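You operate a simulated robot arm through the tools that you are given. There is no shell and no other tool. Be economical: measure what you need, move in short steps, check, and stop when the job is done.

Carry out the task below with a simulated two-armed robot. There is one attempt and no reset: what you move stays moved.

TASK
The two turns on the clamped bundle are slack: crank them off and wind 4 tight turns of twine.
Fine: brake TIGHT before winding, press TIE, then the CATCH plate.

Only the result counts: the job must be done as asked and must still hold three seconds after the hand-in. Knocking over, shifting, dropping, spilling or breaking anything else fails it.

THE ROBOT
Two 6-joint arms with two-finger grippers on one trunk, on a base that drives. Base frame: it is fixed to the floor where the robot stands at the start and does not move with it; the origin is under the middle of the robot, x ahead of it, y to its left, z up. Readings come in cm, rad, newtons and seconds.
The left shoulder is at the start at [7, 14.8, 145.3], the right one opposite. With the tool pointing down near the work surface each hand reaches from about 10 to 34 cm from the robot's upright axis, wherever it stands, measured 20 degrees to its own side. Places, roughly: catch plate [40, 10, 70]; crank disc [70, 10, 90]; spool brake [70, 30, 90]; tie button [50, 10, 90]. Payload 2.45 kg a hand.
The TCP of each hand is the grasp point between the finger pads, 3 cm short of the fingertips. In the tool frame z runs along the fingers and y along their closing line. The gripper opens to 10.6 cm. The gripper's body begins 7.9 cm behind the TCP.
Orientation is told as [roll, pitch, yaw] about the base's x, y, z axes, in that order, counted from this pose: with the fingers straight down and closing along the base's y, the tool's x points along the base's -x, its y along +y and its z along -z.

THE INTERFACE
- The arms move only by the tool send_rows. It takes "left_commands", "right_commands" or both (then of equal length, played together; a hand with none holds still); each is a list of rows, each a list of 7 numbers: the finger opening in cm, from 0 to 10.6, then the shift along the tool's x, y, z in cm, then the turn, a rotation vector about the tool's x, y, z in degrees. In form: [[hand, tx, ty, tz, wx, wy, wz], ...]. A call has 1 to 20 rows; each row shifts and turns the commanded pose from where the row before left it, along the tool's axes as they then stand. Rows are played at 5 a second. More than 5 cm and 0.15 rad between two rows, or a gripper value outside its range, and nothing of the call is played. A pose out of reach is approached as far as the arm can. The call stops where the force on the tool passes 50 N (or 10 N more than at its start, if that is more) or the arm is blocked; 0.2 s more then pass. Each finger travels about 7.2 cm/s and halts on what it meets, pressing with about 24 N; the grip force reading is that of the motor and also rises with nothing between the fingers. The clock runs only during rows and for 0.2 s after the last one: add rows that do not move to give the fingers time. It gives the time, the measured TCP pose, the force on the tool (base axes), the opening and the grip force at its end, in the units of the frame above (readings bear some noise), with the torque about the TCP (base axes, N m) and any sound that the robot's microphone picked up.
- Cameras (640 x 400 px; columns grow to the right, rows downward): "scene" is now at [10.41, 3.99, 165.26]; the picture's right is [0.58, -0.81, 0.00], its down [-0.69, -0.50, -0.52] and it looks along [0.42, 0.30, -0.85] (base axes); focal length 265 px, centre (320, 200). "left" rides on the left gripper at [7.6, 0.2, -10.6] in its tool frame; the picture's right is [-0.02, 1.00, 0.00], its down [-0.78, -0.02, -0.62] and it looks along [-0.62, -0.01, 0.78] (tool axes); focal length 247 px, centre (320, 200). "right" rides on the right gripper at [7.6, -0.2, -10.6] in its tool frame; the picture's right is [0.02, 1.00, 0.00], its down [-0.78, 0.02, -0.62] and it looks along [-0.62, 0.01, 0.78] (tool axes); focal length 247 px, centre (320, 200). There is no depth. A picture from a camera that has moved, and an enlarged one, comes with that camera's place and axes in the base frame and with its lens.
- snapshot(camera): a new picture of that camera. No time passes.
- move_column(by): slides the trunk up (or, below 0, down) by that many cm; the arms and the scene camera ride with it, the base frame stays. It gives what a move gives, with no picture.
- steer(legs): drives the robot by 1 to 6 legs, each [ahead, left, turn to the left] in cm, cm and rad, along the robot's own axes; the way and the turn of a leg run together, so that a leg with both is an arc; at most 150 cm and 3.142 rad a leg. The arms and the cameras ride along, it lands a little off, and it stops where it bumps. It gives what a move gives.
- turn_head(pan, tilt): turns the head with the scene camera to pan (to the left, within 1.501 rad either way) and tilt (down, from -0.506 to 1.204), counted from straight ahead of the robot. It gives what a move gives.
- enlarge(camera, box): a new picture of the part [left, top, right, bottom] of that camera's present view, enlarged. No time passes.
- job_done(): hands the job in; it is judged then, once.

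Go step by step. Nothing tells you exact positions but the pictures and the camera data: compare them with the known pose of the tool, close in by small moves and look again before you grip or let go. The budget is 120 turns and 100 pictures, counting those below and the enlarged ones. Unless the task says otherwise, let go and move clear before handing in, and close with one line.

The tools are called after "Emit:" by a JSON object that holds its "op" and its "data". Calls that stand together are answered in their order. send_rows: Moves the arms, as the interface text tells. Its arguments: {"type":"object","properties":{"left_commands":{"type":"array","items":{"type":"array","items":{"type":"number"}}},"right_commands":{"type":"array","items":{"type":"array","items":{"type":"number"}}}},"required":[]} The other tools are called the same way: move_column (by) slides the trunk up or down; steer (legs) drives the base; turn_head (pan, tilt) turns the head that bears the scene camera; snapshot (camera) takes a picture; enlarge (camera, box) takes an enlarged picture of a part of a camera's view; job_done () hands the job in.

At the start:

```text
t: 0.0
left_tool_pos: [47.13, 30.31, 108.12]
left_tool_rot: [0.001, -0.002, 0.0]
left_wrist_force: [-0.6, 0.2, 0.1]
left_torque: [-0.02, -0.01, -0.01]
left_finger_gap: 10.62
left_grasp_force: 0.1
right_tool_pos: [59.51, -10.03, 113.52]
right_tool_rot: [0.001, -0.001, 0.0]
right_wrist_force: [-0.1, 0.1, -0.3]
right_torque: [0.01, -0.02, 0.01]
right_finger_gap: 10.59
right_grasp_force: 0.0
trunk travel left (down, up): [-92.6, 1.4]
robot x, y, heading: [0.17, -0.05, -0.003]
head pan, tilt: [0.62, 1.023]
```

scene: 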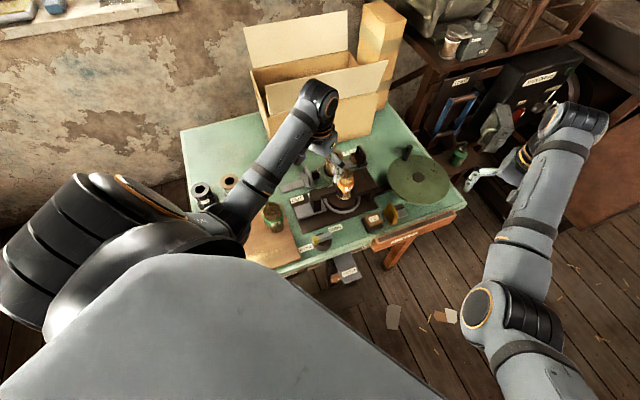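
right: 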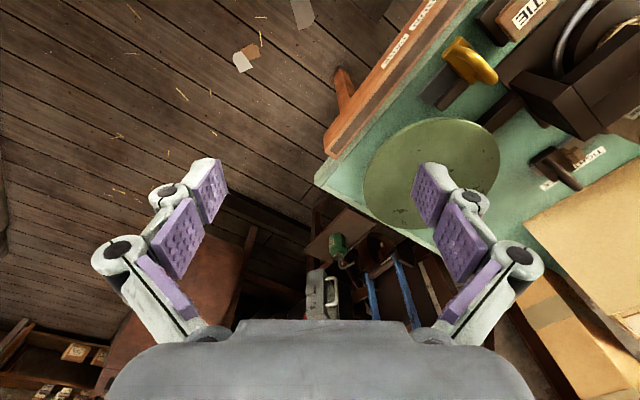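
left: 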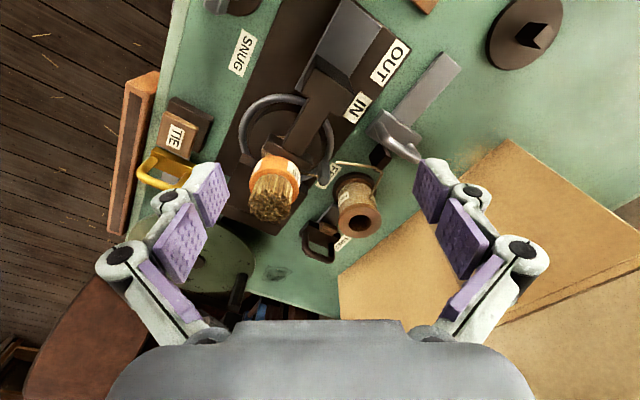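

I see a green bench with a crank disc, a clamped bundle, a spool, labelled parts (TIE, IN/OUT, SNUG...). I'll look closer first.

Emit:
{"op": "enlarge", "data": {"camera": "scene", "box": [240, 130, 480, 290]}}

Emit:
{"op": "enlarge", "data": {"camera": "left", "box": [120, 0, 480, 280]}}

Emit:
{"op": "enlarge", "data": {"camera": "right", "box": [340, 0, 640, 240]}}

```text
2.50 times, centred on (360, 210) of scene
camera zoom: at [10.41, 3.99, 165.26], right [0.58, -0.81, 0.0], down [-0.69, -0.5, -0.52], along [0.42, 0.3, -0.85], focal length 662 px, centre (220, 175)
```

zoom: 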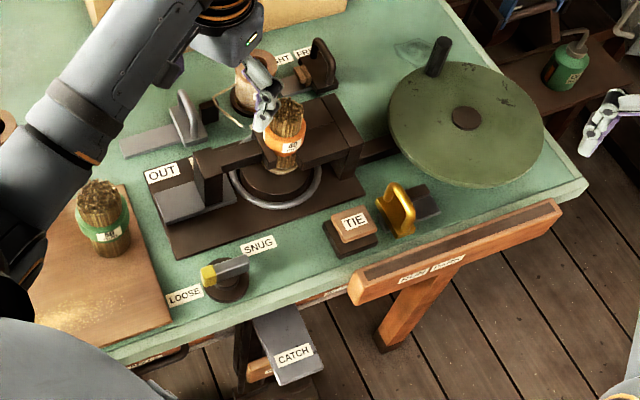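

```text
1.43 times, centred on (300, 140) of left
camera zoom: at [39.48, 30.56, 118.83], right [0.02, 1.0, 0.0], down [0.78, -0.02, 0.62], along [0.62, -0.01, -0.78], focal length 353 px, centre (349, 286)
```

zoom: 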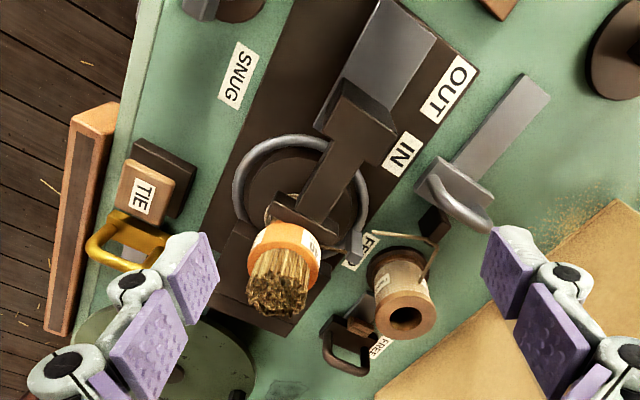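

```text
1.67 times, centred on (490, 120) of right
camera zoom: at [51.87, -10.1, 124.2], right [-0.02, 1.0, 0.0], down [0.78, 0.02, 0.62], along [0.62, 0.01, -0.78], focal length 412 px, centre (37, 333)
```

zoom: 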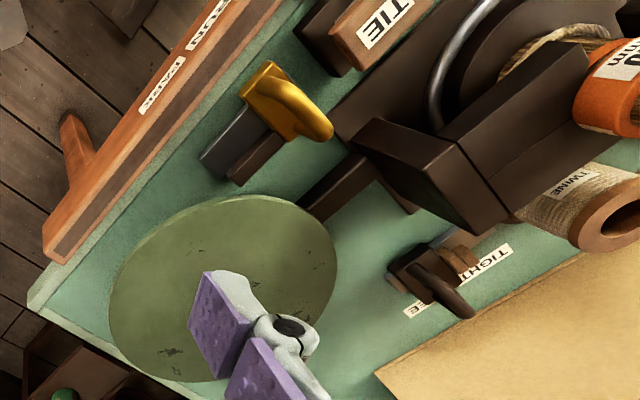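

Several mechanisms exist; I'll read the labels up close.

Emit:
{"op": "enlarge", "data": {"camera": "scene", "box": [360, 200, 460, 260]}}

Emit:
{"op": "enlarge", "data": {"camera": "scene", "box": [300, 140, 400, 220]}}

Emit:
{"op": "enlarge", "data": {"camera": "left", "box": [220, 140, 400, 270]}}

Emit:
{"op": "enlarge", "data": {"camera": "scene", "box": [280, 220, 380, 290]}}

```text
6.40 times, centred on (410, 230) of scene
camera zoom: at [10.41, 3.99, 165.26], right [0.58, -0.81, 0.0], down [-0.69, -0.5, -0.52], along [0.42, 0.3, -0.85], focal length 1694 px, centre (-256, 8)
```

zoom: 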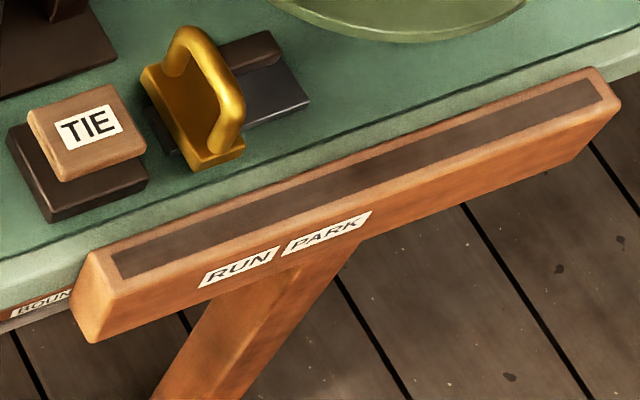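

```text
5.00 times, centred on (350, 180) of scene
camera zoom: at [10.41, 3.99, 165.26], right [0.58, -0.81, 0.0], down [-0.69, -0.5, -0.52], along [0.42, 0.3, -0.85], focal length 1324 px, centre (170, 300)
```

zoom: 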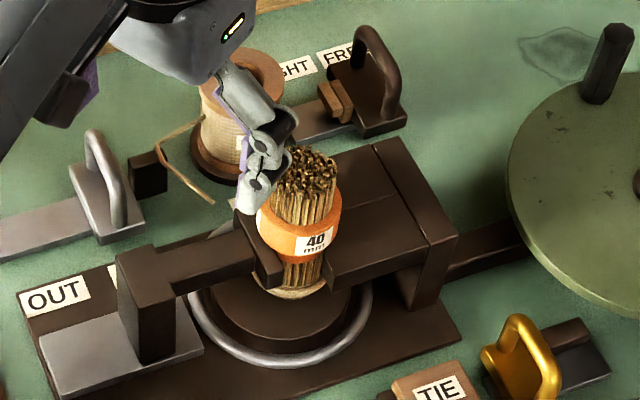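

```text
3.08 times, centred on (310, 205) of left
camera zoom: at [39.48, 30.56, 118.83], right [0.02, 1.0, 0.0], down [0.78, -0.02, 0.62], along [0.62, -0.01, -0.78], focal length 760 px, centre (351, 185)
```

zoom: 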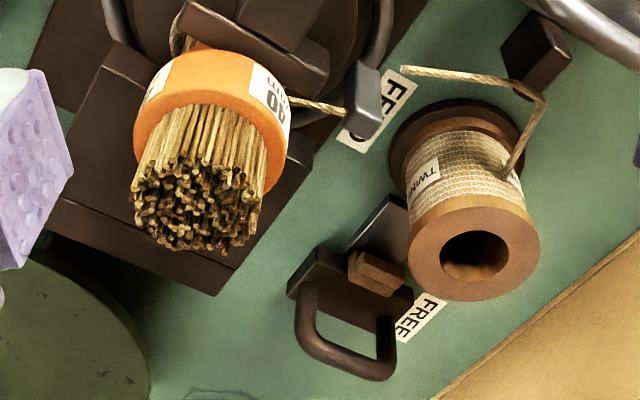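

```text
5.71 times, centred on (330, 255) of scene
camera zoom: at [10.41, 3.99, 165.26], right [0.58, -0.81, 0.0], down [-0.69, -0.5, -0.52], along [0.42, 0.3, -0.85], focal length 1513 px, centre (263, -114)
```

zoom: 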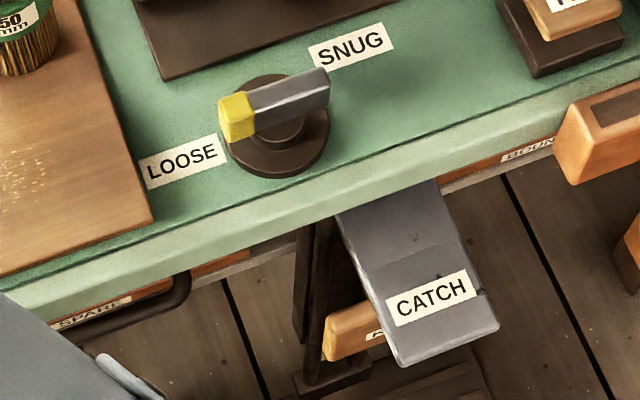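

TIE triangulates to about [51.9, 12.6, 90.3]. I'll pull the left arm away to get an unobstructed scene view.

Emit:
{"op": "send_rows", "data": {"left_commands": [[10.6, 3, 4, -2, 0, 0, 0], [10.6, 3, 4, -2, 0, 0, 0], [10.6, 3, 4, -1, 0, 0, 0], [10.6, 3, 4, 0, 0, 0, 0], [10.6, 3, 4, 0, 0, 0, 0]]}}

Emit:
{"op": "enlarge", "data": {"camera": "scene", "box": [240, 130, 480, 290]}}

Emit:
{"op": "snapshot", "data": {"camera": "left"}}

```text
refused: row 1 steps farther than a row can; nothing moved
```

```text
2.50 times, centred on (360, 210) of scene
camera zoom: at [10.41, 3.99, 165.26], right [0.58, -0.81, 0.0], down [-0.69, -0.5, -0.52], along [0.42, 0.3, -0.85], focal length 662 px, centre (220, 175)
```

zoom: 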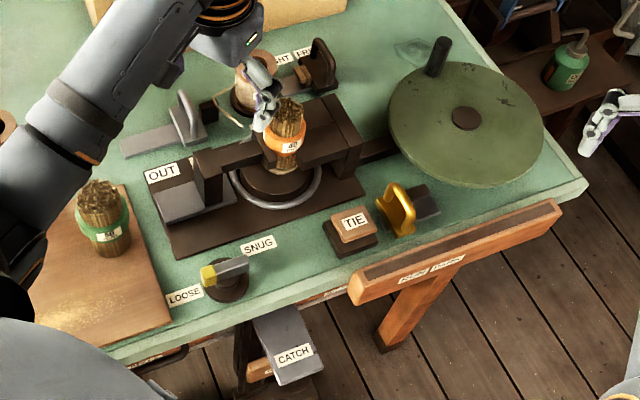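

```text
88 pictures are left
camera left: at [39.48, 30.56, 118.83], right [0.02, 1.0, 0.0], down [0.78, -0.02, 0.62], along [0.62, -0.01, -0.78], focal length 247 px, centre (320, 200)
```

left: 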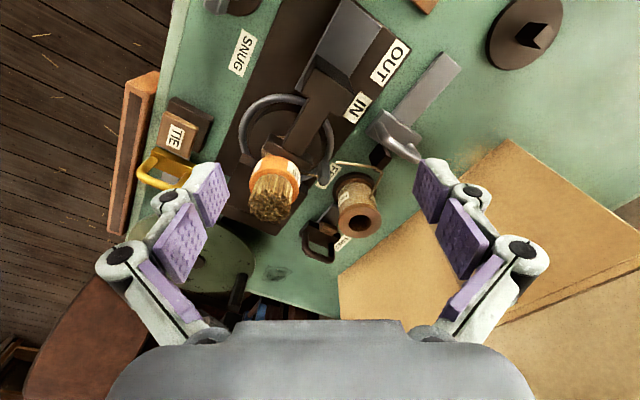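

Steps must be under 5 cm in total; retrying with smaller ones.

Emit:
{"op": "send_rows", "data": {"left_commands": [[10.6, 2.5, 3.5, -1, 0, 0, 0], [10.6, 2.5, 3.5, -1, 0, 0, 0], [10.6, 2.5, 3.5, -1, 0, 0, 0], [10.6, 2.5, 3.5, 0, 0, 0, 0], [10.6, 2.5, 3.5, 0, 0, 0, 0], [10.6, 2.5, 3.5, 0, 0, 0, 0]]}}

Emit:
{"op": "enlarge", "data": {"camera": "scene", "box": [280, 130, 400, 210]}}

Emit:
{"op": "snapshot", "data": {"camera": "left"}}

```text
t: 1.4
left_tool_pos: [37.97, 41.68, 109.83]
left_tool_rot: [-0.002, -0.001, 0.001]
left_wrist_force: [-0.3, 0.1, -1.1]
left_torque: [0.0, -0.03, 0.0]
left_finger_gap: 10.61
left_grasp_force: 0.1
left hand out of reach, approached as far as the arm can: row 4, 5, 6
right_tool_pos: [59.45, -9.74, 113.45]
right_tool_rot: [-0.001, 0.0, 0.0]
right_wrist_force: [-0.4, 0.4, -0.2]
right_torque: [-0.01, 0.01, 0.02]
right_finger_gap: 10.59
right_grasp_force: 0.0
trunk travel left (down, up): [-92.6, 1.4]
robot x, y, heading: [0.1, -0.23, -0.003]
head pan, tilt: [0.62, 1.023]
```

```text
5.00 times, centred on (340, 170) of scene
camera zoom: at [10.36, 4.04, 165.26], right [0.58, -0.81, 0.0], down [-0.69, -0.5, -0.52], along [0.42, 0.3, -0.85], focal length 1324 px, centre (220, 350)
```

zoom: 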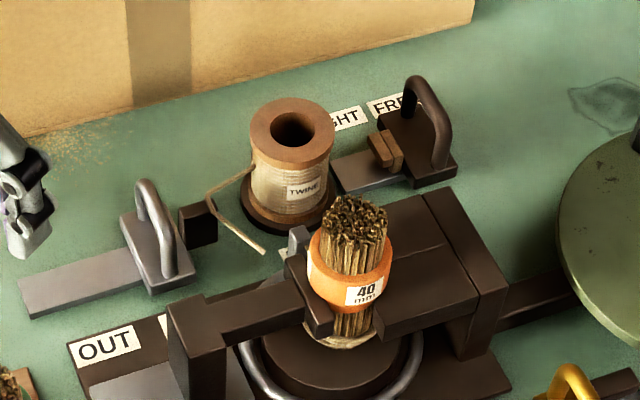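

```text
86 pictures are left
camera left: at [30.38, 41.89, 120.47], right [0.02, 1.0, 0.0], down [0.78, -0.02, 0.62], along [0.62, -0.01, -0.78], focal length 247 px, centre (320, 200)
```

left: 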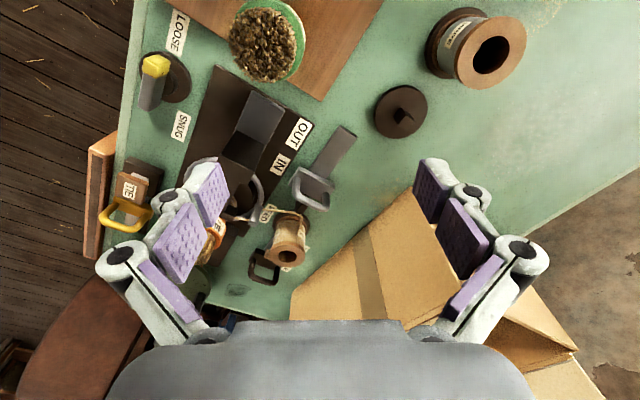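

The brake block sits at FREE, away from the spool. I'll bring the right camera back and over to inspect the front rail, yellow handle and catch plate.

Emit:
{"op": "send_rows", "data": {"right_commands": [[5, 4.5, 1, 0, 0, 0, 0], [5, 4.5, 1, 0, 0, 0, 0], [5, 4.5, 1, 0, 0, 0, 0], [5, 4.5, 1, 0, 0, 0, 0], [5, 4.5, 1, 0, 0, 0, 0], [5, 0, 0, 0, 0, 0, 0]]}}

Emit:
{"op": "snapshot", "data": {"camera": "right"}}

```text
t: 2.1
left_tool_pos: [38.1, 41.45, 109.97]
left_tool_rot: [0.002, -0.001, -0.001]
left_wrist_force: [-0.5, -0.6, 0.2]
left_torque: [0.04, 0.0, -0.03]
left_finger_gap: 10.6
left_grasp_force: 0.0
right_tool_pos: [53.46, -17.27, 112.03]
right_tool_rot: [-0.141, -0.051, -0.067]
right_wrist_force: [0.5, -0.1, -0.2]
right_torque: [0.02, 0.0, 0.0]
right_finger_gap: 4.99
right_grasp_force: 0.2
right hand out of reach, approached as far as the arm can: row 1, 2, 3
trunk travel left (down, up): [-92.6, 1.4]
robot x, y, heading: [-0.02, 0.08, -0.001]
head pan, tilt: [0.62, 1.023]
stopped in row 3 (right hand): the arm was blocked; the commanded pose is now the measured one
```

```text
85 pictures are left
camera right: at [45.33, -15.22, 122.22], right [0.05, 0.99, -0.14], down [0.76, 0.05, 0.65], along [0.65, -0.14, -0.74], focal length 247 px, centre (320, 200)
```

right: 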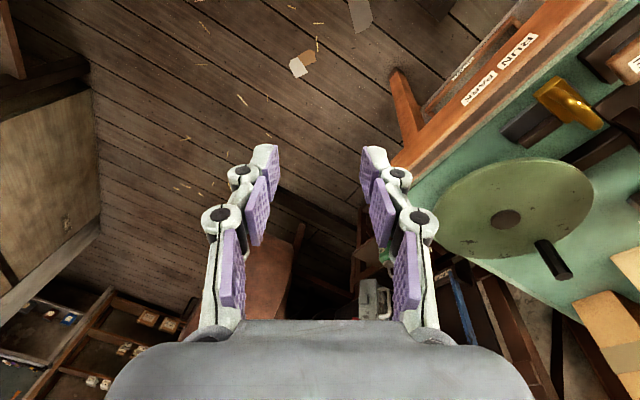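

The bench front edge runs diagonally (about −34°), with its surface at z≈86. I'll turn partly to face it, then move right along it so that disc, brake and TIE lie ahead.

Emit:
{"op": "steer", "data": {"legs": [[0, 0, 0.5]]}}

Emit:
{"op": "turn_head", "data": {"pan": 0.2, "tilt": 1.0}}

Emit:
{"op": "snapshot", "data": {"camera": "scene"}}

```text
t: 3.9
left_tool_pos: [13.86, 54.74, 109.81]
left_tool_rot: [-0.001, 0.0, 0.494]
left_wrist_force: [-0.3, -0.2, 0.3]
left_torque: [-0.04, 0.01, -0.01]
left_finger_gap: 10.58
left_grasp_force: 0.1
right_tool_pos: [55.04, 10.51, 111.97]
right_tool_rot: [-0.141, -0.053, 0.431]
right_wrist_force: [0.2, -0.2, 0.5]
right_torque: [0.02, 0.0, 0.01]
right_finger_gap: 5.01
right_grasp_force: 0.1
trunk travel left (down, up): [-92.6, 1.4]
robot x, y, heading: [0.18, 0.11, 0.494]
head pan, tilt: [0.62, 1.023]
```

```text
t: 4.8
left_tool_pos: [13.75, 54.87, 109.81]
left_tool_rot: [0.001, 0.0, 0.493]
left_wrist_force: [0.0, -0.4, -0.5]
left_torque: [0.02, -0.03, 0.0]
left_finger_gap: 10.61
left_grasp_force: 0.1
right_tool_pos: [55.08, 10.54, 112.11]
right_tool_rot: [-0.143, -0.052, 0.43]
right_wrist_force: [-0.5, -0.2, -0.4]
right_torque: [0.01, -0.01, 0.01]
right_finger_gap: 5.01
right_grasp_force: 0.0
trunk travel left (down, up): [-92.6, 1.4]
robot x, y, heading: [0.21, 0.07, 0.494]
head pan, tilt: [0.201, 1.0]
```

```text
84 pictures are left
camera scene: at [9.56, 6.89, 165.41], right [0.64, -0.77, 0.0], down [-0.65, -0.54, -0.54], along [0.41, 0.35, -0.84], focal length 265 px, centre (320, 200)
```

scene: 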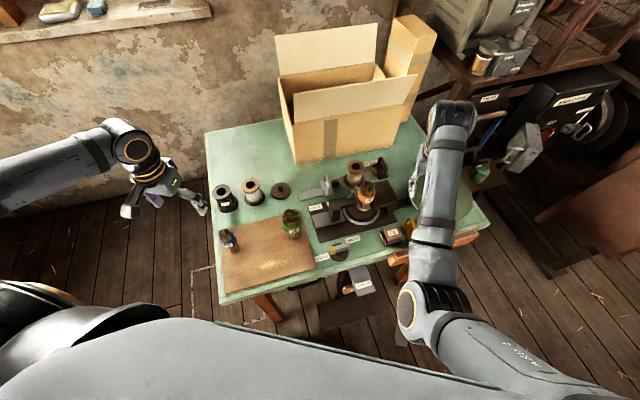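

The way right along the bench looks clear; I'll translate with a little extra distance, then turn to face the bench.

Emit:
{"op": "steer", "data": {"legs": [[13.5, -43.7, 0], [0, 0, 0.47]]}}

Emit:
{"op": "snapshot", "data": {"camera": "scene"}}

Emit:
{"op": "snapshot", "data": {"camera": "left"}}

```text
t: 8.9
left_tool_pos: [19.82, 23.75, 109.83]
left_tool_rot: [0.001, 0.0, 0.965]
left_wrist_force: [0.5, -0.4, 0.3]
left_torque: [0.04, -0.02, 0.0]
left_finger_gap: 10.6
left_grasp_force: 0.1
right_tool_pos: [76.6, 3.19, 112.07]
right_tool_rot: [-0.141, -0.051, 0.9]
right_wrist_force: [0.5, -0.6, 0.1]
right_torque: [0.0, 0.0, 0.02]
right_finger_gap: 5.0
right_grasp_force: 0.0
trunk travel left (down, up): [-92.6, 1.4]
robot x, y, heading: [32.39, -31.66, 0.961]
head pan, tilt: [0.201, 1.0]
```

```text
83 pictures are left
camera scene: at [37.84, -20.7, 165.41], right [0.92, -0.39, 0.0], down [-0.33, -0.77, -0.54], along [0.21, 0.5, -0.84], focal length 265 px, centre (320, 200)
```

scene: 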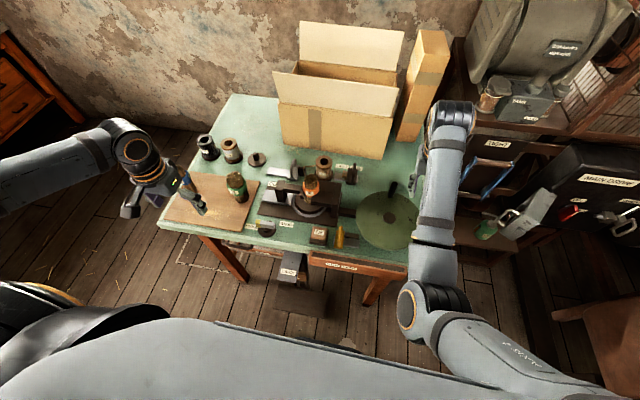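

```text
82 pictures are left
camera left: at [15.27, 17.6, 120.49], right [-0.81, 0.59, 0.0], down [0.46, 0.63, 0.62], along [0.36, 0.5, -0.78], focal length 247 px, centre (320, 200)
```

left: 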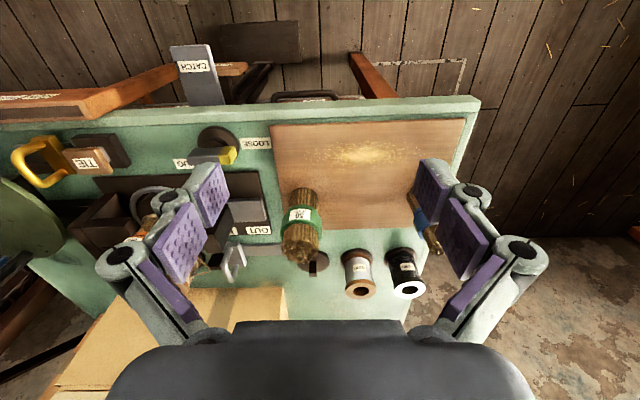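

Now facing the bench. I'll enlarge the front.

Emit:
{"op": "enlarge", "data": {"camera": "scene", "box": [230, 150, 430, 290]}}

Emit:
{"op": "enlarge", "data": {"camera": "scene", "box": [300, 220, 400, 290]}}

```text
2.86 times, centred on (330, 220) of scene
camera zoom: at [37.84, -20.7, 165.41], right [0.92, -0.39, 0.0], down [-0.33, -0.77, -0.54], along [0.21, 0.5, -0.84], focal length 756 px, centre (291, 143)
```

zoom: 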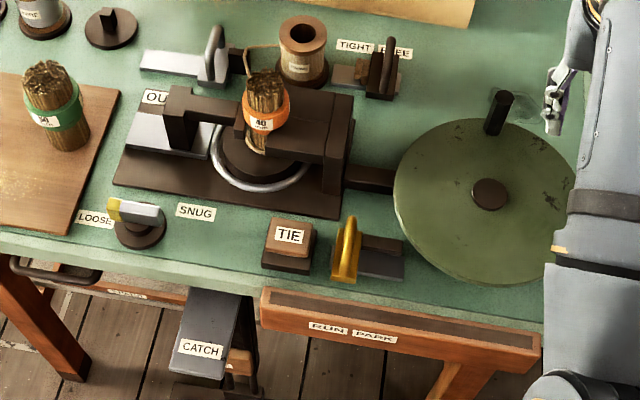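

```text
5.71 times, centred on (350, 255) of scene
camera zoom: at [37.84, -20.7, 165.41], right [0.92, -0.39, 0.0], down [-0.33, -0.77, -0.54], along [0.21, 0.5, -0.84], focal length 1513 px, centre (149, -114)
```

zoom: 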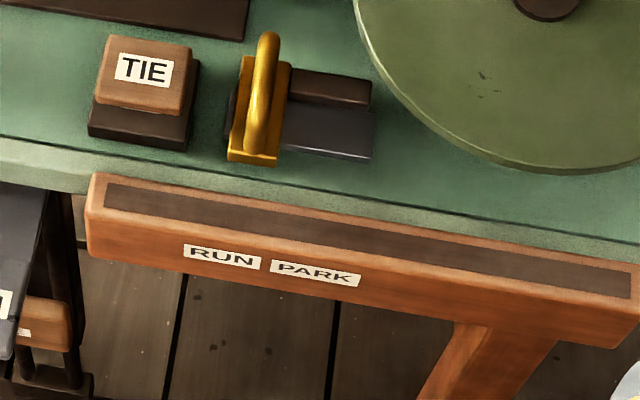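

Disc centre ≈[73.4, 7.9, 92.5], handle top ≈[78.6, 15.9, 98]. I'll raise the left hand first so the trunk can be lowered without it hitting the bench, and straighten the right hand.

Emit:
{"op": "send_rows", "data": {"left_commands": [[6, 0.5, -1, -3, 0, 0, 0], [6, 0.5, -1, -3, 0, 0, 0], [6, 0.5, -1, -3, 0, 0, 0], [6, 0.5, -1, -3, 0, 0, 0], [6, 0.5, -1, -3, 0, 0, 0]]}}

Emit:
{"op": "send_rows", "data": {"right_commands": [[5, 0, 0, -1, 4, 1.5, 0], [5, 0, 0, -1, 4, 1.5, 0]]}}

```text
t: 10.1
left_tool_pos: [25.47, 19.22, 123.47]
left_tool_rot: [0.001, 0.0, 0.968]
left_wrist_force: [0.6, -0.2, 0.8]
left_torque: [0.0, 0.0, -0.02]
left_finger_gap: 5.98
left_grasp_force: 0.1
left hand out of reach, approached as far as the arm can: row 1, 2, 3, 4
right_tool_pos: [76.61, 3.01, 112.07]
right_tool_rot: [-0.141, -0.052, 0.899]
right_wrist_force: [-0.8, 0.2, 0.6]
right_torque: [0.03, -0.02, -0.02]
right_finger_gap: 5.01
right_grasp_force: 0.1
trunk travel left (down, up): [-92.6, 1.4]
robot x, y, heading: [32.54, -30.93, 0.964]
head pan, tilt: [0.201, 1.0]
```

```text
t: 10.9
left_tool_pos: [25.27, 19.25, 123.46]
left_tool_rot: [0.001, 0.001, 0.967]
left_wrist_force: [0.1, -0.4, -0.3]
left_torque: [0.02, 0.01, 0.06]
left_finger_gap: 5.99
left_grasp_force: 0.1
right_tool_pos: [78.58, 2.48, 112.35]
right_tool_rot: [-0.332, -0.012, 0.862]
right_wrist_force: [-0.4, -0.5, -0.2]
right_torque: [0.04, 0.02, -0.01]
right_finger_gap: 4.98
right_grasp_force: 0.0
right hand out of reach, approached as far as the arm can: row 1, 2
trunk travel left (down, up): [-92.6, 1.4]
robot x, y, heading: [32.38, -31.23, 0.969]
head pan, tilt: [0.201, 1.0]
stopped in row 2 (right hand): the arm was blocked; the commanded pose is now the measured one
```

I rolled the wrong way; correcting, with a slight forward move.

Emit:
{"op": "send_rows", "data": {"right_commands": [[5, -1, 0, 0, -6.3, 0, 0], [5, -1, 0, 0, -6.3, 0, 0], [5, -1, 0, 0, -6.3, 0.7, 0]]}}

```text
t: 11.7
left_tool_pos: [25.44, 19.3, 123.29]
left_tool_rot: [0.003, 0.0, 0.965]
left_wrist_force: [0.0, 0.0, 0.4]
left_torque: [-0.02, 0.0, 0.01]
left_finger_gap: 6.0
left_grasp_force: 0.1
right_tool_pos: [80.56, 5.12, 112.03]
right_tool_rot: [0.003, 0.005, 0.866]
right_wrist_force: [-0.2, -0.1, -0.2]
right_torque: [0.01, 0.04, 0.0]
right_finger_gap: 4.99
right_grasp_force: 0.0
right hand out of reach, approached as far as the arm can: row 1
trunk travel left (down, up): [-92.6, 1.4]
robot x, y, heading: [32.2, -31.26, 0.966]
head pan, tilt: [0.201, 1.0]
```

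Upright now. I'll lower the trunk so the right hand hovers just above handle height.

Emit:
{"op": "move_column", "data": {"by": -8.5}}

Emit:
{"op": "snapshot", "data": {"camera": "right"}}

```text
t: 12.9
left_tool_pos: [25.4, 19.32, 114.99]
left_tool_rot: [0.0, 0.0, 0.965]
left_wrist_force: [-0.5, -0.2, -1.2]
left_torque: [0.01, -0.01, 0.0]
left_finger_gap: 5.98
left_grasp_force: 0.0
right_tool_pos: [80.56, 5.08, 103.47]
right_tool_rot: [0.001, 0.005, 0.864]
right_wrist_force: [0.3, -0.1, 0.2]
right_torque: [-0.01, 0.01, 0.0]
right_finger_gap: 4.98
right_grasp_force: 0.2
trunk travel left (down, up): [-84.1, 9.9]
robot x, y, heading: [32.26, -31.56, 0.968]
head pan, tilt: [0.201, 1.0]
```

```text
79 pictures are left
camera right: at [75.73, -0.76, 114.22], right [-0.77, 0.63, 0.0], down [0.5, 0.61, 0.62], along [0.39, 0.48, -0.79], focal length 247 px, centre (320, 200)
```

right: 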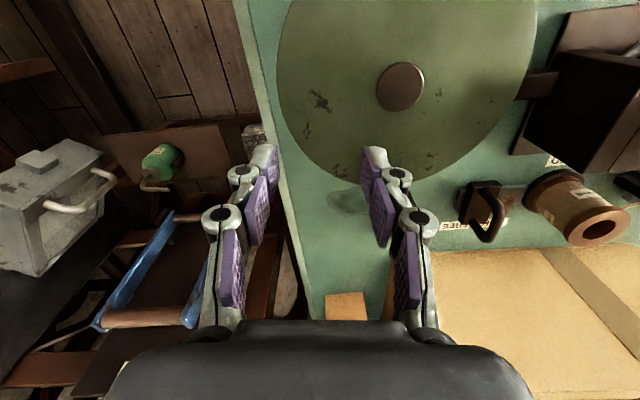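

The handle is hidden behind the left finger. I'll drive 7 cm ahead to get comfortable reach over the full crank circle.

Emit:
{"op": "steer", "data": {"legs": [[7, 0, 0]]}}

Emit:
{"op": "send_rows", "data": {"right_commands": [[5, 0, 4, 0, 0, 0, 0], [5, 0, 4, 0, 0, 0, 0], [5, 0, 0, 0, 0, 0, 5]]}}

Emit:
{"op": "snapshot", "data": {"camera": "right"}}

Emit:
{"op": "snapshot", "data": {"camera": "scene"}}

```text
t: 13.9
left_tool_pos: [29.02, 24.58, 115.22]
left_tool_rot: [-0.001, -0.004, 0.967]
left_wrist_force: [0.5, -1.5, -0.2]
left_torque: [0.05, -0.01, -0.01]
left_finger_gap: 5.99
left_grasp_force: 0.0
right_tool_pos: [84.3, 10.42, 103.83]
right_tool_rot: [0.001, -0.001, 0.861]
right_wrist_force: [0.5, 0.1, 0.3]
right_torque: [-0.03, 0.01, -0.01]
right_finger_gap: 5.01
right_grasp_force: 0.1
trunk travel left (down, up): [-84.1, 9.9]
robot x, y, heading: [36.42, -25.49, 0.972]
head pan, tilt: [0.201, 1.0]
```

```text
t: 14.7
left_tool_pos: [29.55, 25.04, 114.96]
left_tool_rot: [0.001, 0.003, 0.967]
left_wrist_force: [1.1, 0.0, 0.4]
left_torque: [-0.03, 0.02, 0.01]
left_finger_gap: 6.03
left_grasp_force: 0.0
right_tool_pos: [78.43, 16.07, 103.3]
right_tool_rot: [0.002, 0.004, 0.775]
right_wrist_force: [0.1, 0.0, -0.3]
right_torque: [-0.01, 0.06, -0.02]
right_finger_gap: 4.96
right_grasp_force: 0.0
trunk travel left (down, up): [-84.1, 9.9]
robot x, y, heading: [36.32, -25.81, 0.966]
head pan, tilt: [0.201, 1.0]
```

```text
78 pictures are left
camera right: at [73.28, 10.71, 114.06], right [-0.71, 0.7, 0.0], down [0.55, 0.56, 0.62], along [0.43, 0.44, -0.79], focal length 247 px, centre (320, 200)
```

right: 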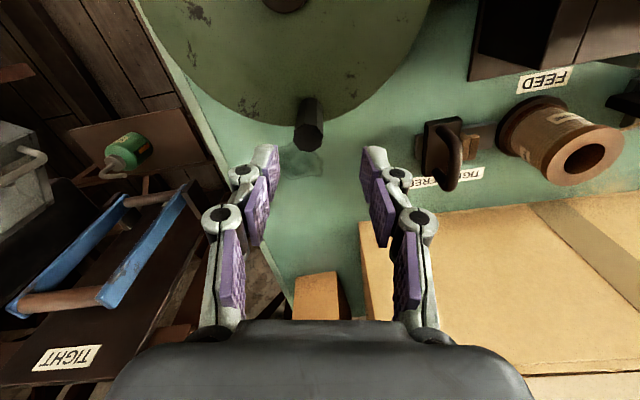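

```text
77 pictures are left
camera scene: at [42.04, -14.84, 156.89], right [0.92, -0.39, 0.0], down [-0.33, -0.77, -0.54], along [0.21, 0.5, -0.84], focal length 265 px, centre (320, 200)
```

scene: 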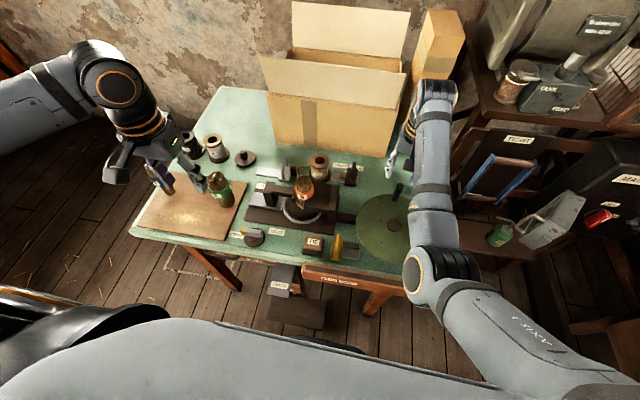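

Handle top ≈[78.6, 15.2, 98], right under the hand. Shift by under a centimetre and descend around it.

Emit:
{"op": "send_rows", "data": {"right_commands": [[5, 0.5, -0.8, 1, 0, 0, 0], [5, 0, 0, 2, 0, 0, 0], [5, 0, 0, 2, 0, 0, 0], [5, 0, 0, 1.3, 0, 0, 0], [5, 0, 0, 0, 0, 0, 0]]}}

Emit:
{"op": "snapshot", "data": {"camera": "right"}}

Emit:
{"op": "enlarge", "data": {"camera": "scene", "box": [240, 140, 440, 280]}}

```text
t: 15.9
left_tool_pos: [29.41, 25.02, 114.96]
left_tool_rot: [0.0, 0.001, 0.965]
left_wrist_force: [0.0, 0.3, 0.4]
left_torque: [-0.02, 0.02, 0.01]
left_finger_gap: 6.01
left_grasp_force: 0.0
right_tool_pos: [78.75, 14.97, 97.09]
right_tool_rot: [0.001, 0.004, 0.773]
right_wrist_force: [-0.2, -0.8, 0.5]
right_torque: [-0.02, 0.0, -0.01]
right_finger_gap: 5.02
right_grasp_force: 0.1
trunk travel left (down, up): [-84.1, 9.9]
robot x, y, heading: [36.1, -25.48, 0.966]
head pan, tilt: [0.201, 1.0]
```

```text
76 pictures are left
camera right: at [73.35, 9.67, 107.89], right [-0.71, 0.7, 0.0], down [0.55, 0.56, 0.62], along [0.43, 0.44, -0.79], focal length 247 px, centre (320, 200)
```

right: 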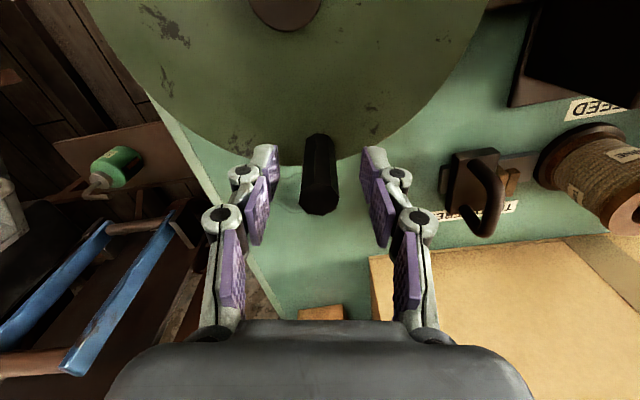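

```text
2.86 times, centred on (340, 210) of scene
camera zoom: at [41.78, -14.93, 156.91], right [0.92, -0.39, 0.0], down [-0.33, -0.77, -0.54], along [0.21, 0.5, -0.84], focal length 756 px, centre (263, 171)
```

zoom: 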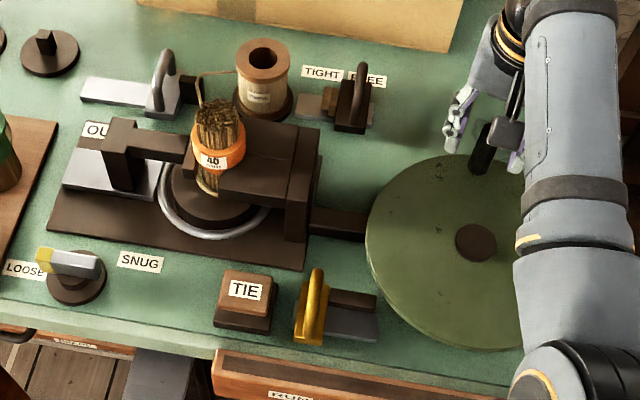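

The handle is centred between the fingers. Closing.

Emit:
{"op": "send_rows", "data": {"right_commands": [[2, 0, 0, 0, 0, 0, 0], [0.5, 0, 0, 0, 0, 0, 0], [0.5, 0, 0, 0, 0, 0, 0], [0.5, 0, 0, 0, 0, 0, 0]]}}

```text
t: 16.9
left_tool_pos: [29.35, 25.06, 114.89]
left_tool_rot: [0.001, 0.001, 0.963]
left_wrist_force: [-0.6, 0.7, -0.4]
left_torque: [0.03, 0.02, 0.02]
left_finger_gap: 5.99
left_grasp_force: 0.0
right_tool_pos: [78.6, 15.03, 97.18]
right_tool_rot: [0.0, 0.004, 0.775]
right_wrist_force: [0.6, -1.1, -0.9]
right_torque: [0.01, -0.05, 0.03]
right_finger_gap: 2.13
right_grasp_force: 45.0
trunk travel left (down, up): [-84.1, 9.9]
robot x, y, heading: [36.68, -25.28, 0.965]
head pan, tilt: [0.201, 1.0]
```

Gripped (2.1 cm). I'll crank a test arc of 45° clockwise and check forces and the flyer.

Emit:
{"op": "send_rows", "data": {"right_commands": [[0.5, -0.18, -2.27, 0, 0, 0, 0], [0.5, 0.42, -2.23, 0, 0, 0, 0], [0.5, 0.97, -2.05, 0, 0, 0, 0], [0.5, 0, 0, 0, 0, 0, 0]]}}

Emit:
{"op": "enlarge", "data": {"camera": "scene", "box": [240, 140, 440, 280]}}

```text
t: 17.9
left_tool_pos: [29.32, 25.01, 114.93]
left_tool_rot: [-0.001, 0.001, 0.965]
left_wrist_force: [0.1, -0.5, 0.1]
left_torque: [0.0, -0.03, 0.03]
left_finger_gap: 5.98
left_grasp_force: 0.0
right_tool_pos: [82.28, 9.55, 97.27]
right_tool_rot: [0.002, 0.003, 0.776]
right_wrist_force: [-0.2, 4.1, -0.1]
right_torque: [0.33, -0.37, -0.25]
right_finger_gap: 2.13
right_grasp_force: 44.7
trunk travel left (down, up): [-84.1, 9.9]
robot x, y, heading: [35.94, -25.45, 0.966]
head pan, tilt: [0.201, 1.0]
```

```text
2.86 times, centred on (340, 210) of scene
camera zoom: at [41.73, -14.87, 156.91], right [0.92, -0.39, 0.0], down [-0.33, -0.77, -0.54], along [0.21, 0.5, -0.84], focal length 756 px, centre (263, 171)
```

zoom: 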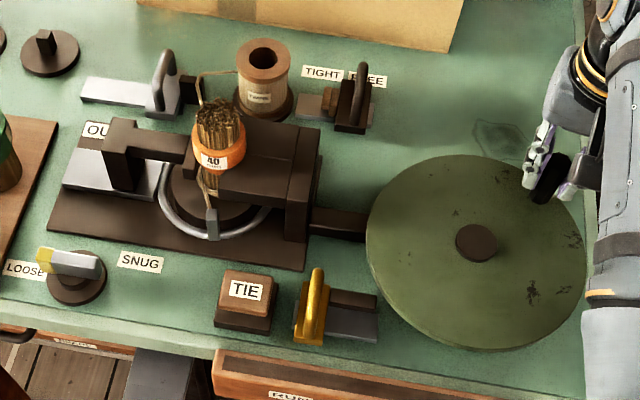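

Works: the flyer moved a lot for a 45° crank (geared up ~4:1). I'll zoom on the bundle to see wraps.

Emit:
{"op": "enlarge", "data": {"camera": "scene", "box": [280, 170, 350, 230]}}

Emit:
{"op": "snapshot", "data": {"camera": "left"}}

```text
6.67 times, centred on (315, 200) of scene
camera zoom: at [41.73, -14.87, 156.91], right [0.92, -0.39, 0.0], down [-0.33, -0.77, -0.54], along [0.21, 0.5, -0.84], focal length 1765 px, centre (353, 200)
```

zoom: 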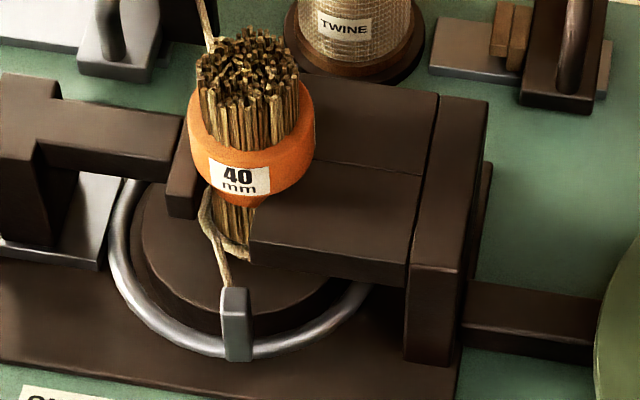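

```text
72 pictures are left
camera left: at [24.85, 18.9, 125.57], right [-0.81, 0.59, 0.0], down [0.46, 0.64, 0.62], along [0.36, 0.5, -0.78], focal length 247 px, centre (320, 200)
```

left: 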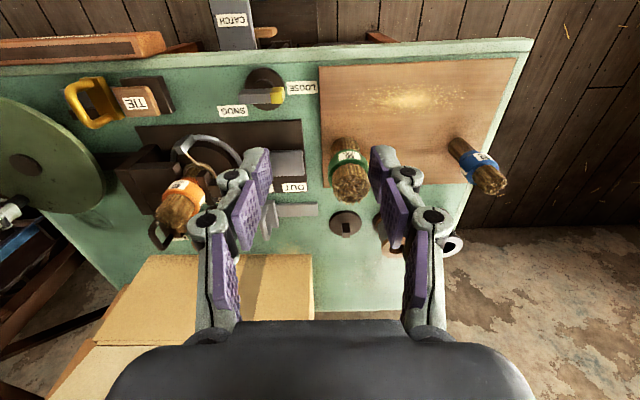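

I'll crank 15° more clockwise and compare.

Emit:
{"op": "send_rows", "data": {"right_commands": [[0.5, 1.48, -1.73, 0, 0, 0, 0], [0.5, 0, 0, 0, 0, 0, 0]]}}

Emit:
{"op": "enlarge", "data": {"camera": "scene", "box": [280, 170, 350, 230]}}

```text
t: 18.5
left_tool_pos: [29.41, 25.0, 114.86]
left_tool_rot: [0.0, 0.0, 0.966]
left_wrist_force: [0.7, -0.9, 0.0]
left_torque: [-0.01, 0.0, -0.04]
left_finger_gap: 6.0
left_grasp_force: 0.0
right_tool_pos: [82.48, 7.17, 97.23]
right_tool_rot: [0.001, 0.004, 0.774]
right_wrist_force: [0.0, -2.6, 1.2]
right_torque: [0.63, -0.37, 0.17]
right_finger_gap: 2.14
right_grasp_force: 44.7
trunk travel left (down, up): [-84.1, 9.9]
robot x, y, heading: [36.0, -25.24, 0.964]
head pan, tilt: [0.201, 1.0]
```

```text
6.67 times, centred on (315, 200) of scene
camera zoom: at [41.7, -15.03, 156.92], right [0.92, -0.39, 0.0], down [-0.33, -0.77, -0.54], along [0.21, 0.5, -0.84], focal length 1765 px, centre (353, 200)
```

zoom: 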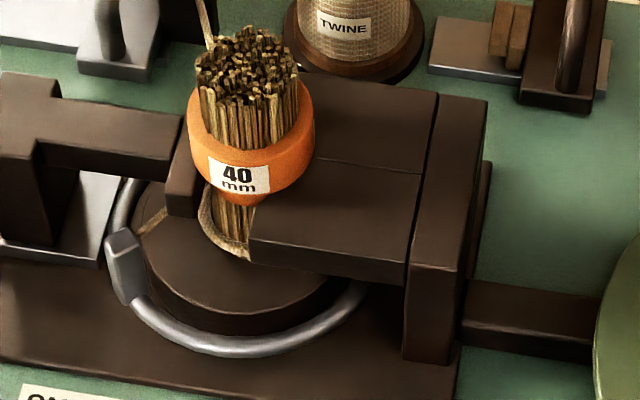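

Clockwise crank takes twine off (flyer goes clockwise, ~4 flyer turns per crank turn), so 180° of crank total removes two turns. I'll continue in parts.

Emit:
{"op": "send_rows", "data": {"right_commands": [[0.5, 1.87, -1.25, 0, 0, 0, 0], [0.5, 2.12, -0.73, 0, 0, 0, 0], [0.5, 2.24, -0.15, 0, 0, 0, 0], [0.5, 0, 0, 0, 0, 0, 0]]}}

Emit:
{"op": "enlarge", "data": {"camera": "scene", "box": [280, 170, 350, 230]}}

```text
t: 19.5
left_tool_pos: [29.68, 24.65, 115.1]
left_tool_rot: [0.002, 0.001, 0.965]
left_wrist_force: [-0.8, -0.1, 0.7]
left_torque: [-0.02, 0.0, -0.01]
left_finger_gap: 5.99
left_grasp_force: 0.1
right_tool_pos: [79.79, 1.0, 97.21]
right_tool_rot: [0.001, 0.003, 0.773]
right_wrist_force: [15.2, -12.5, 2.6]
right_torque: [-0.48, -0.63, -0.25]
right_finger_gap: 1.98
right_grasp_force: 45.4
trunk travel left (down, up): [-84.1, 9.9]
robot x, y, heading: [36.44, -25.65, 0.957]
head pan, tilt: [0.201, 1.0]
```

```text
6.67 times, centred on (315, 200) of scene
camera zoom: at [42.15, -15.33, 156.93], right [0.92, -0.39, 0.0], down [-0.33, -0.77, -0.54], along [0.21, 0.5, -0.84], focal length 1765 px, centre (353, 200)
```

zoom: 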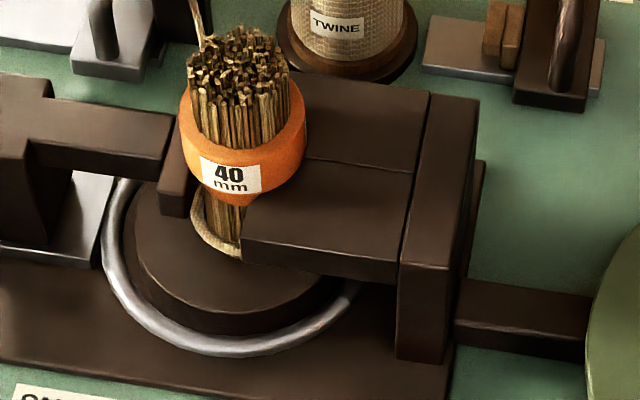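

Refitting the circle from measured poses gives centre (73.2, 7.5), radius 9.3; done 99° so far, flyer behind. Continue with the corrected arc.

Emit:
{"op": "send_rows", "data": {"right_commands": [[0.5, 2.2, -0.17, 0, 0, 0, 0], [0.5, 2.06, 0.72, 0, 0, 0, 0], [0.5, 1.84, 1.18, 0, 0, 0, 0], [0.5, 0, 0, 0, 0, 0, 0]]}}

Emit:
{"op": "enlarge", "data": {"camera": "scene", "box": [280, 170, 350, 230]}}

```text
t: 20.5
left_tool_pos: [29.24, 25.05, 114.94]
left_tool_rot: [-0.001, 0.001, 0.965]
left_wrist_force: [0.2, 0.5, 0.5]
left_torque: [0.04, 0.04, -0.01]
left_finger_gap: 5.96
left_grasp_force: 0.1
right_tool_pos: [74.9, -1.83, 97.42]
right_tool_rot: [-0.019, -0.009, 0.775]
right_wrist_force: [0.4, 0.0, 0.4]
right_torque: [0.01, 0.0, 0.0]
right_finger_gap: 0.5
right_grasp_force: 0.0
trunk travel left (down, up): [-84.1, 9.9]
robot x, y, heading: [36.18, -25.55, 0.962]
head pan, tilt: [0.201, 1.0]
```

```text
6.67 times, centred on (315, 200) of scene
camera zoom: at [41.75, -14.89, 156.91], right [0.92, -0.39, 0.0], down [-0.33, -0.77, -0.54], along [0.21, 0.5, -0.84], focal length 1765 px, centre (353, 200)
```

zoom: 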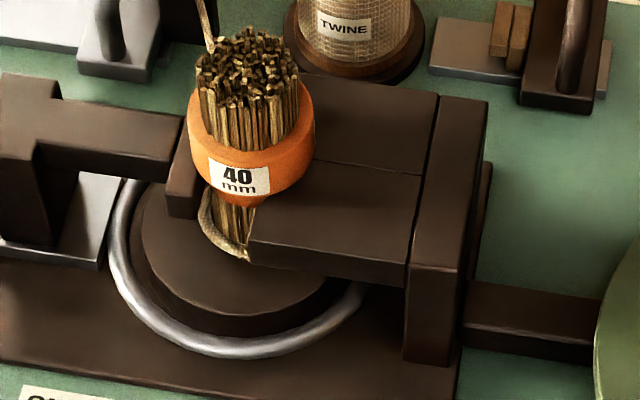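

The handle slipped out of the grip. Looking where it is.

Emit:
{"op": "snapshot", "data": {"camera": "right"}}

Emit:
{"op": "enlarge", "data": {"camera": "scene", "box": [320, 140, 480, 280]}}

```text
68 pictures are left
camera right: at [69.31, -7.11, 108.09], right [-0.71, 0.7, -0.02], down [0.53, 0.56, 0.63], along [0.45, 0.44, -0.78], focal length 247 px, centre (320, 200)
```

right: 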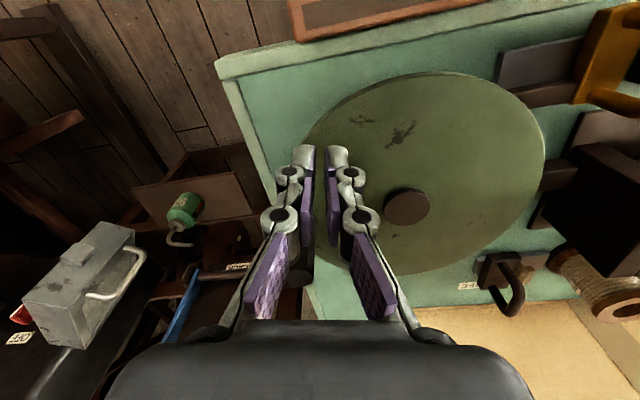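

```text
2.86 times, centred on (400, 210) of scene
camera zoom: at [41.75, -14.89, 156.91], right [0.92, -0.39, 0.0], down [-0.33, -0.77, -0.54], along [0.21, 0.5, -0.84], focal length 756 px, centre (91, 171)
```

zoom: 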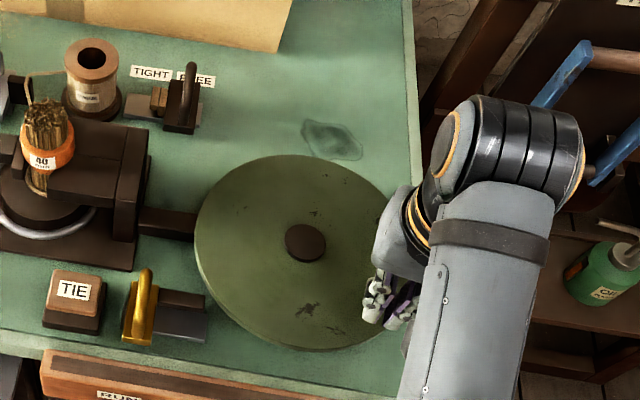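

The handle is hidden behind the fingers. Lift clear, open, and look.

Emit:
{"op": "send_rows", "data": {"right_commands": [[0.5, 0, 0, -3, 0, 0, 0], [3, 0, 0, -3, 0, 0, 0], [5, 2.5, 0, 0, 0, 0, 0], [5, 2.5, 0, 0, 0, 0, 0]]}}

Emit:
{"op": "snapshot", "data": {"camera": "right"}}

```text
t: 21.1
left_tool_pos: [29.32, 24.96, 114.94]
left_tool_rot: [0.0, 0.0, 0.966]
left_wrist_force: [-0.4, -0.1, 0.4]
left_torque: [0.0, -0.02, 0.01]
left_finger_gap: 5.98
left_grasp_force: 0.1
right_tool_pos: [77.85, -4.77, 99.05]
right_tool_rot: [-0.192, -0.053, 0.777]
right_wrist_force: [0.0, 0.1, 0.4]
right_torque: [-0.01, -0.01, 0.01]
right_finger_gap: 4.97
right_grasp_force: 0.3
right hand out of reach, approached as far as the arm can: row 1, 2, 3
trunk travel left (down, up): [-84.1, 9.9]
robot x, y, heading: [35.78, -25.59, 0.966]
head pan, tilt: [0.201, 1.0]
stopped in row 3 (right hand): the arm was blocked; the commanded pose is now the measured one
```

```text
66 pictures are left
camera right: at [70.85, -9.07, 109.11], right [-0.7, 0.69, -0.19], down [0.44, 0.62, 0.65], along [0.57, 0.37, -0.74], focal length 247 px, centre (320, 200)
```

right: 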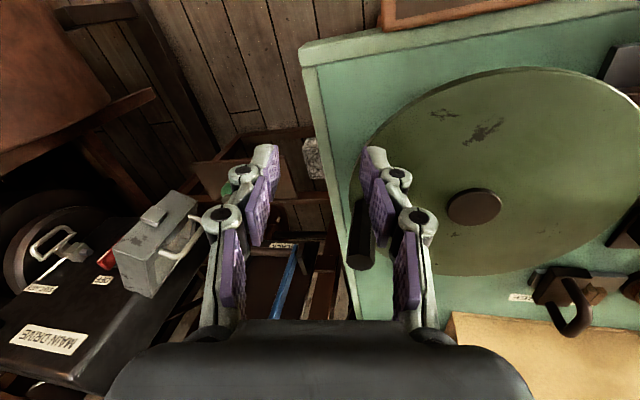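

Near the robot the arm runs out at this height (reach shifts inward when the trunk is higher). Handle now ≈[80.9, 1.8]. I'll raise the trunk 5 cm and straighten the hand.

Emit:
{"op": "move_column", "data": {"by": 5}}

Emit:
{"op": "send_rows", "data": {"right_commands": [[5, -1, 0.5, 0, -5.5, 1.5, 0], [5, -1, 0.5, 0, -5.5, 1.5, 0], [5, -1, 0.5, 0, 0, 0, 0], [5, 0, 0, 0, 0, 0, 0]]}}

Emit:
{"op": "snapshot", "data": {"camera": "right"}}

```text
t: 22.1
left_tool_pos: [29.33, 25.06, 119.87]
left_tool_rot: [0.0, 0.001, 0.966]
left_wrist_force: [0.7, -0.1, -0.4]
left_torque: [0.01, -0.02, -0.02]
left_finger_gap: 5.98
left_grasp_force: 0.1
right_tool_pos: [78.07, -4.57, 103.94]
right_tool_rot: [-0.192, -0.057, 0.777]
right_wrist_force: [0.7, -0.6, -0.3]
right_torque: [0.0, 0.0, 0.01]
right_finger_gap: 5.02
right_grasp_force: 0.2
trunk travel left (down, up): [-89.1, 4.9]
robot x, y, heading: [36.19, -25.78, 0.966]
head pan, tilt: [0.201, 1.0]
```

```text
t: 23.1
left_tool_pos: [29.35, 24.99, 119.96]
left_tool_rot: [0.001, 0.0, 0.964]
left_wrist_force: [-0.6, -0.5, 0.0]
left_torque: [0.0, -0.01, 0.02]
left_finger_gap: 5.99
left_grasp_force: 0.1
right_tool_pos: [78.68, -0.9, 102.01]
right_tool_rot: [0.004, -0.004, 0.772]
right_wrist_force: [0.3, 0.3, -0.5]
right_torque: [0.0, -0.01, -0.01]
right_finger_gap: 5.02
right_grasp_force: 0.0
right hand out of reach, approached as far as the arm can: row 1, 2
trunk travel left (down, up): [-89.1, 4.9]
robot x, y, heading: [36.47, -25.66, 0.964]
head pan, tilt: [0.201, 1.0]
```

```text
65 pictures are left
camera right: at [73.39, -6.38, 112.7], right [-0.71, 0.7, 0.0], down [0.55, 0.56, 0.62], along [0.44, 0.45, -0.78], focal length 247 px, centre (320, 200)
```

right: 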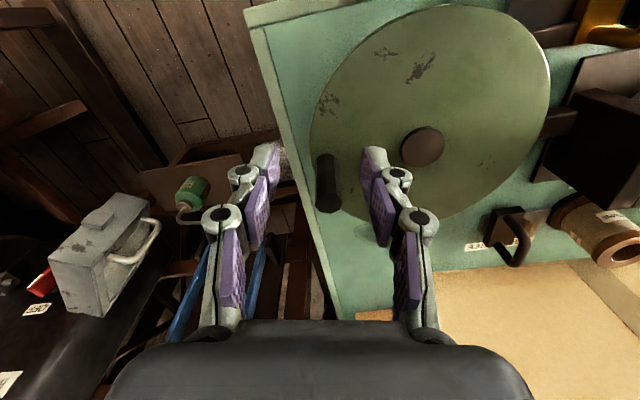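

Handle top ≈[81.4, 2.7] (disc at −30°, 85° done). I'll rotate the wrist ~58° so the fingers push tangentially over the next arc.

Emit:
{"op": "send_rows", "data": {"right_commands": [[5, 0, 0, 0, 0, 0, -8.3], [5, 0, 0, 0, 0, 0, -8.3], [5, 0, 0, 0, 0, 0, -8.3], [5, 0, 0, 0, 0, 0, -8.3], [5, 0, 0, 0, 0, 0, -8.3], [5, 0, 0, 0, 0, 0, -8.3], [5, 0, 0, 0, 0, 0, -8.3], [5, 0, 0, 0, 0, 0, 0]]}}

Emit:
{"op": "snapshot", "data": {"camera": "right"}}

```text
t: 24.9
left_tool_pos: [29.3, 25.01, 119.9]
left_tool_rot: [0.0, 0.0, 0.966]
left_wrist_force: [-0.5, -0.5, -0.2]
left_torque: [0.01, 0.01, -0.02]
left_finger_gap: 6.0
left_grasp_force: 0.0
right_tool_pos: [78.82, -1.12, 102.04]
right_tool_rot: [-0.001, -0.002, 1.786]
right_wrist_force: [0.6, -0.5, -0.3]
right_torque: [0.0, 0.05, -0.02]
right_finger_gap: 5.0
right_grasp_force: 0.1
trunk travel left (down, up): [-89.1, 4.9]
robot x, y, heading: [36.03, -25.39, 0.967]
head pan, tilt: [0.201, 1.0]
```

```text
64 pictures are left
camera right: at [80.65, -8.39, 112.68], right [-0.97, -0.24, 0.0], down [-0.19, 0.76, 0.62], along [-0.15, 0.61, -0.78], focal length 247 px, centre (320, 200)
```

right: 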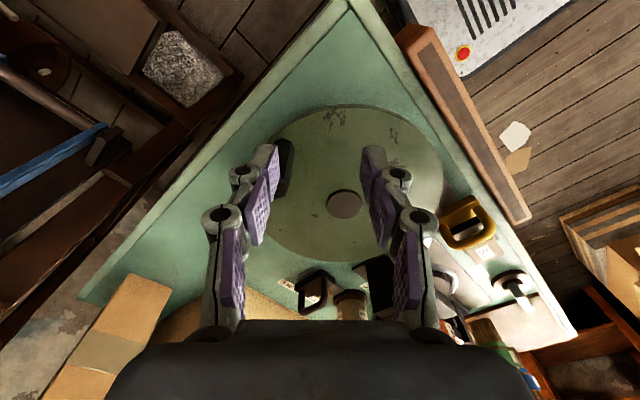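

Good, rotation is free. Move over the handle and look before descending.

Emit:
{"op": "send_rows", "data": {"right_commands": [[5, -0.5, 0, -0.5, 0, 0, 0], [5, -1.3, -1.45, 0, 0, 0, 0], [5, -1.25, -1.45, 0, 0, 0, 0], [5, 0, 0, 0, 0, 0, 0]]}}

Emit:
{"op": "snapshot", "data": {"camera": "right"}}

```text
t: 25.9
left_tool_pos: [29.29, 25.06, 119.93]
left_tool_rot: [0.001, 0.001, 0.965]
left_wrist_force: [-0.4, 0.5, -0.5]
left_torque: [0.03, 0.02, -0.03]
left_finger_gap: 6.02
left_grasp_force: 0.0
right_tool_pos: [80.99, 2.66, 102.58]
right_tool_rot: [-0.003, -0.004, 1.785]
right_wrist_force: [0.0, -0.3, -0.1]
right_torque: [0.02, 0.03, 0.01]
right_finger_gap: 5.0
right_grasp_force: 0.0
trunk travel left (down, up): [-89.1, 4.9]
robot x, y, heading: [36.39, -25.48, 0.96]
head pan, tilt: [0.201, 1.0]
```

```text
63 pictures are left
camera right: at [82.82, -4.82, 113.23], right [-0.97, -0.23, 0.0], down [-0.18, 0.76, 0.62], along [-0.14, 0.61, -0.78], focal length 247 px, centre (320, 200)
```

right: 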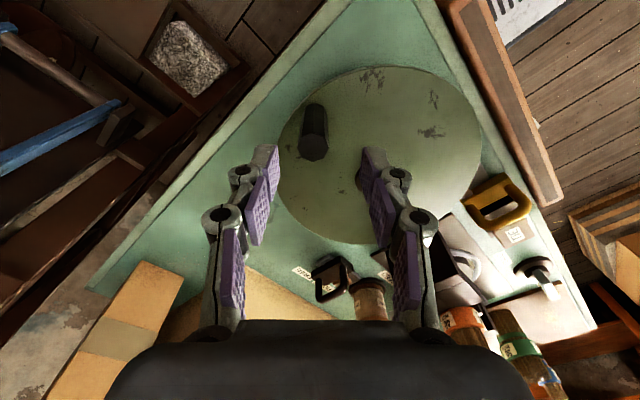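

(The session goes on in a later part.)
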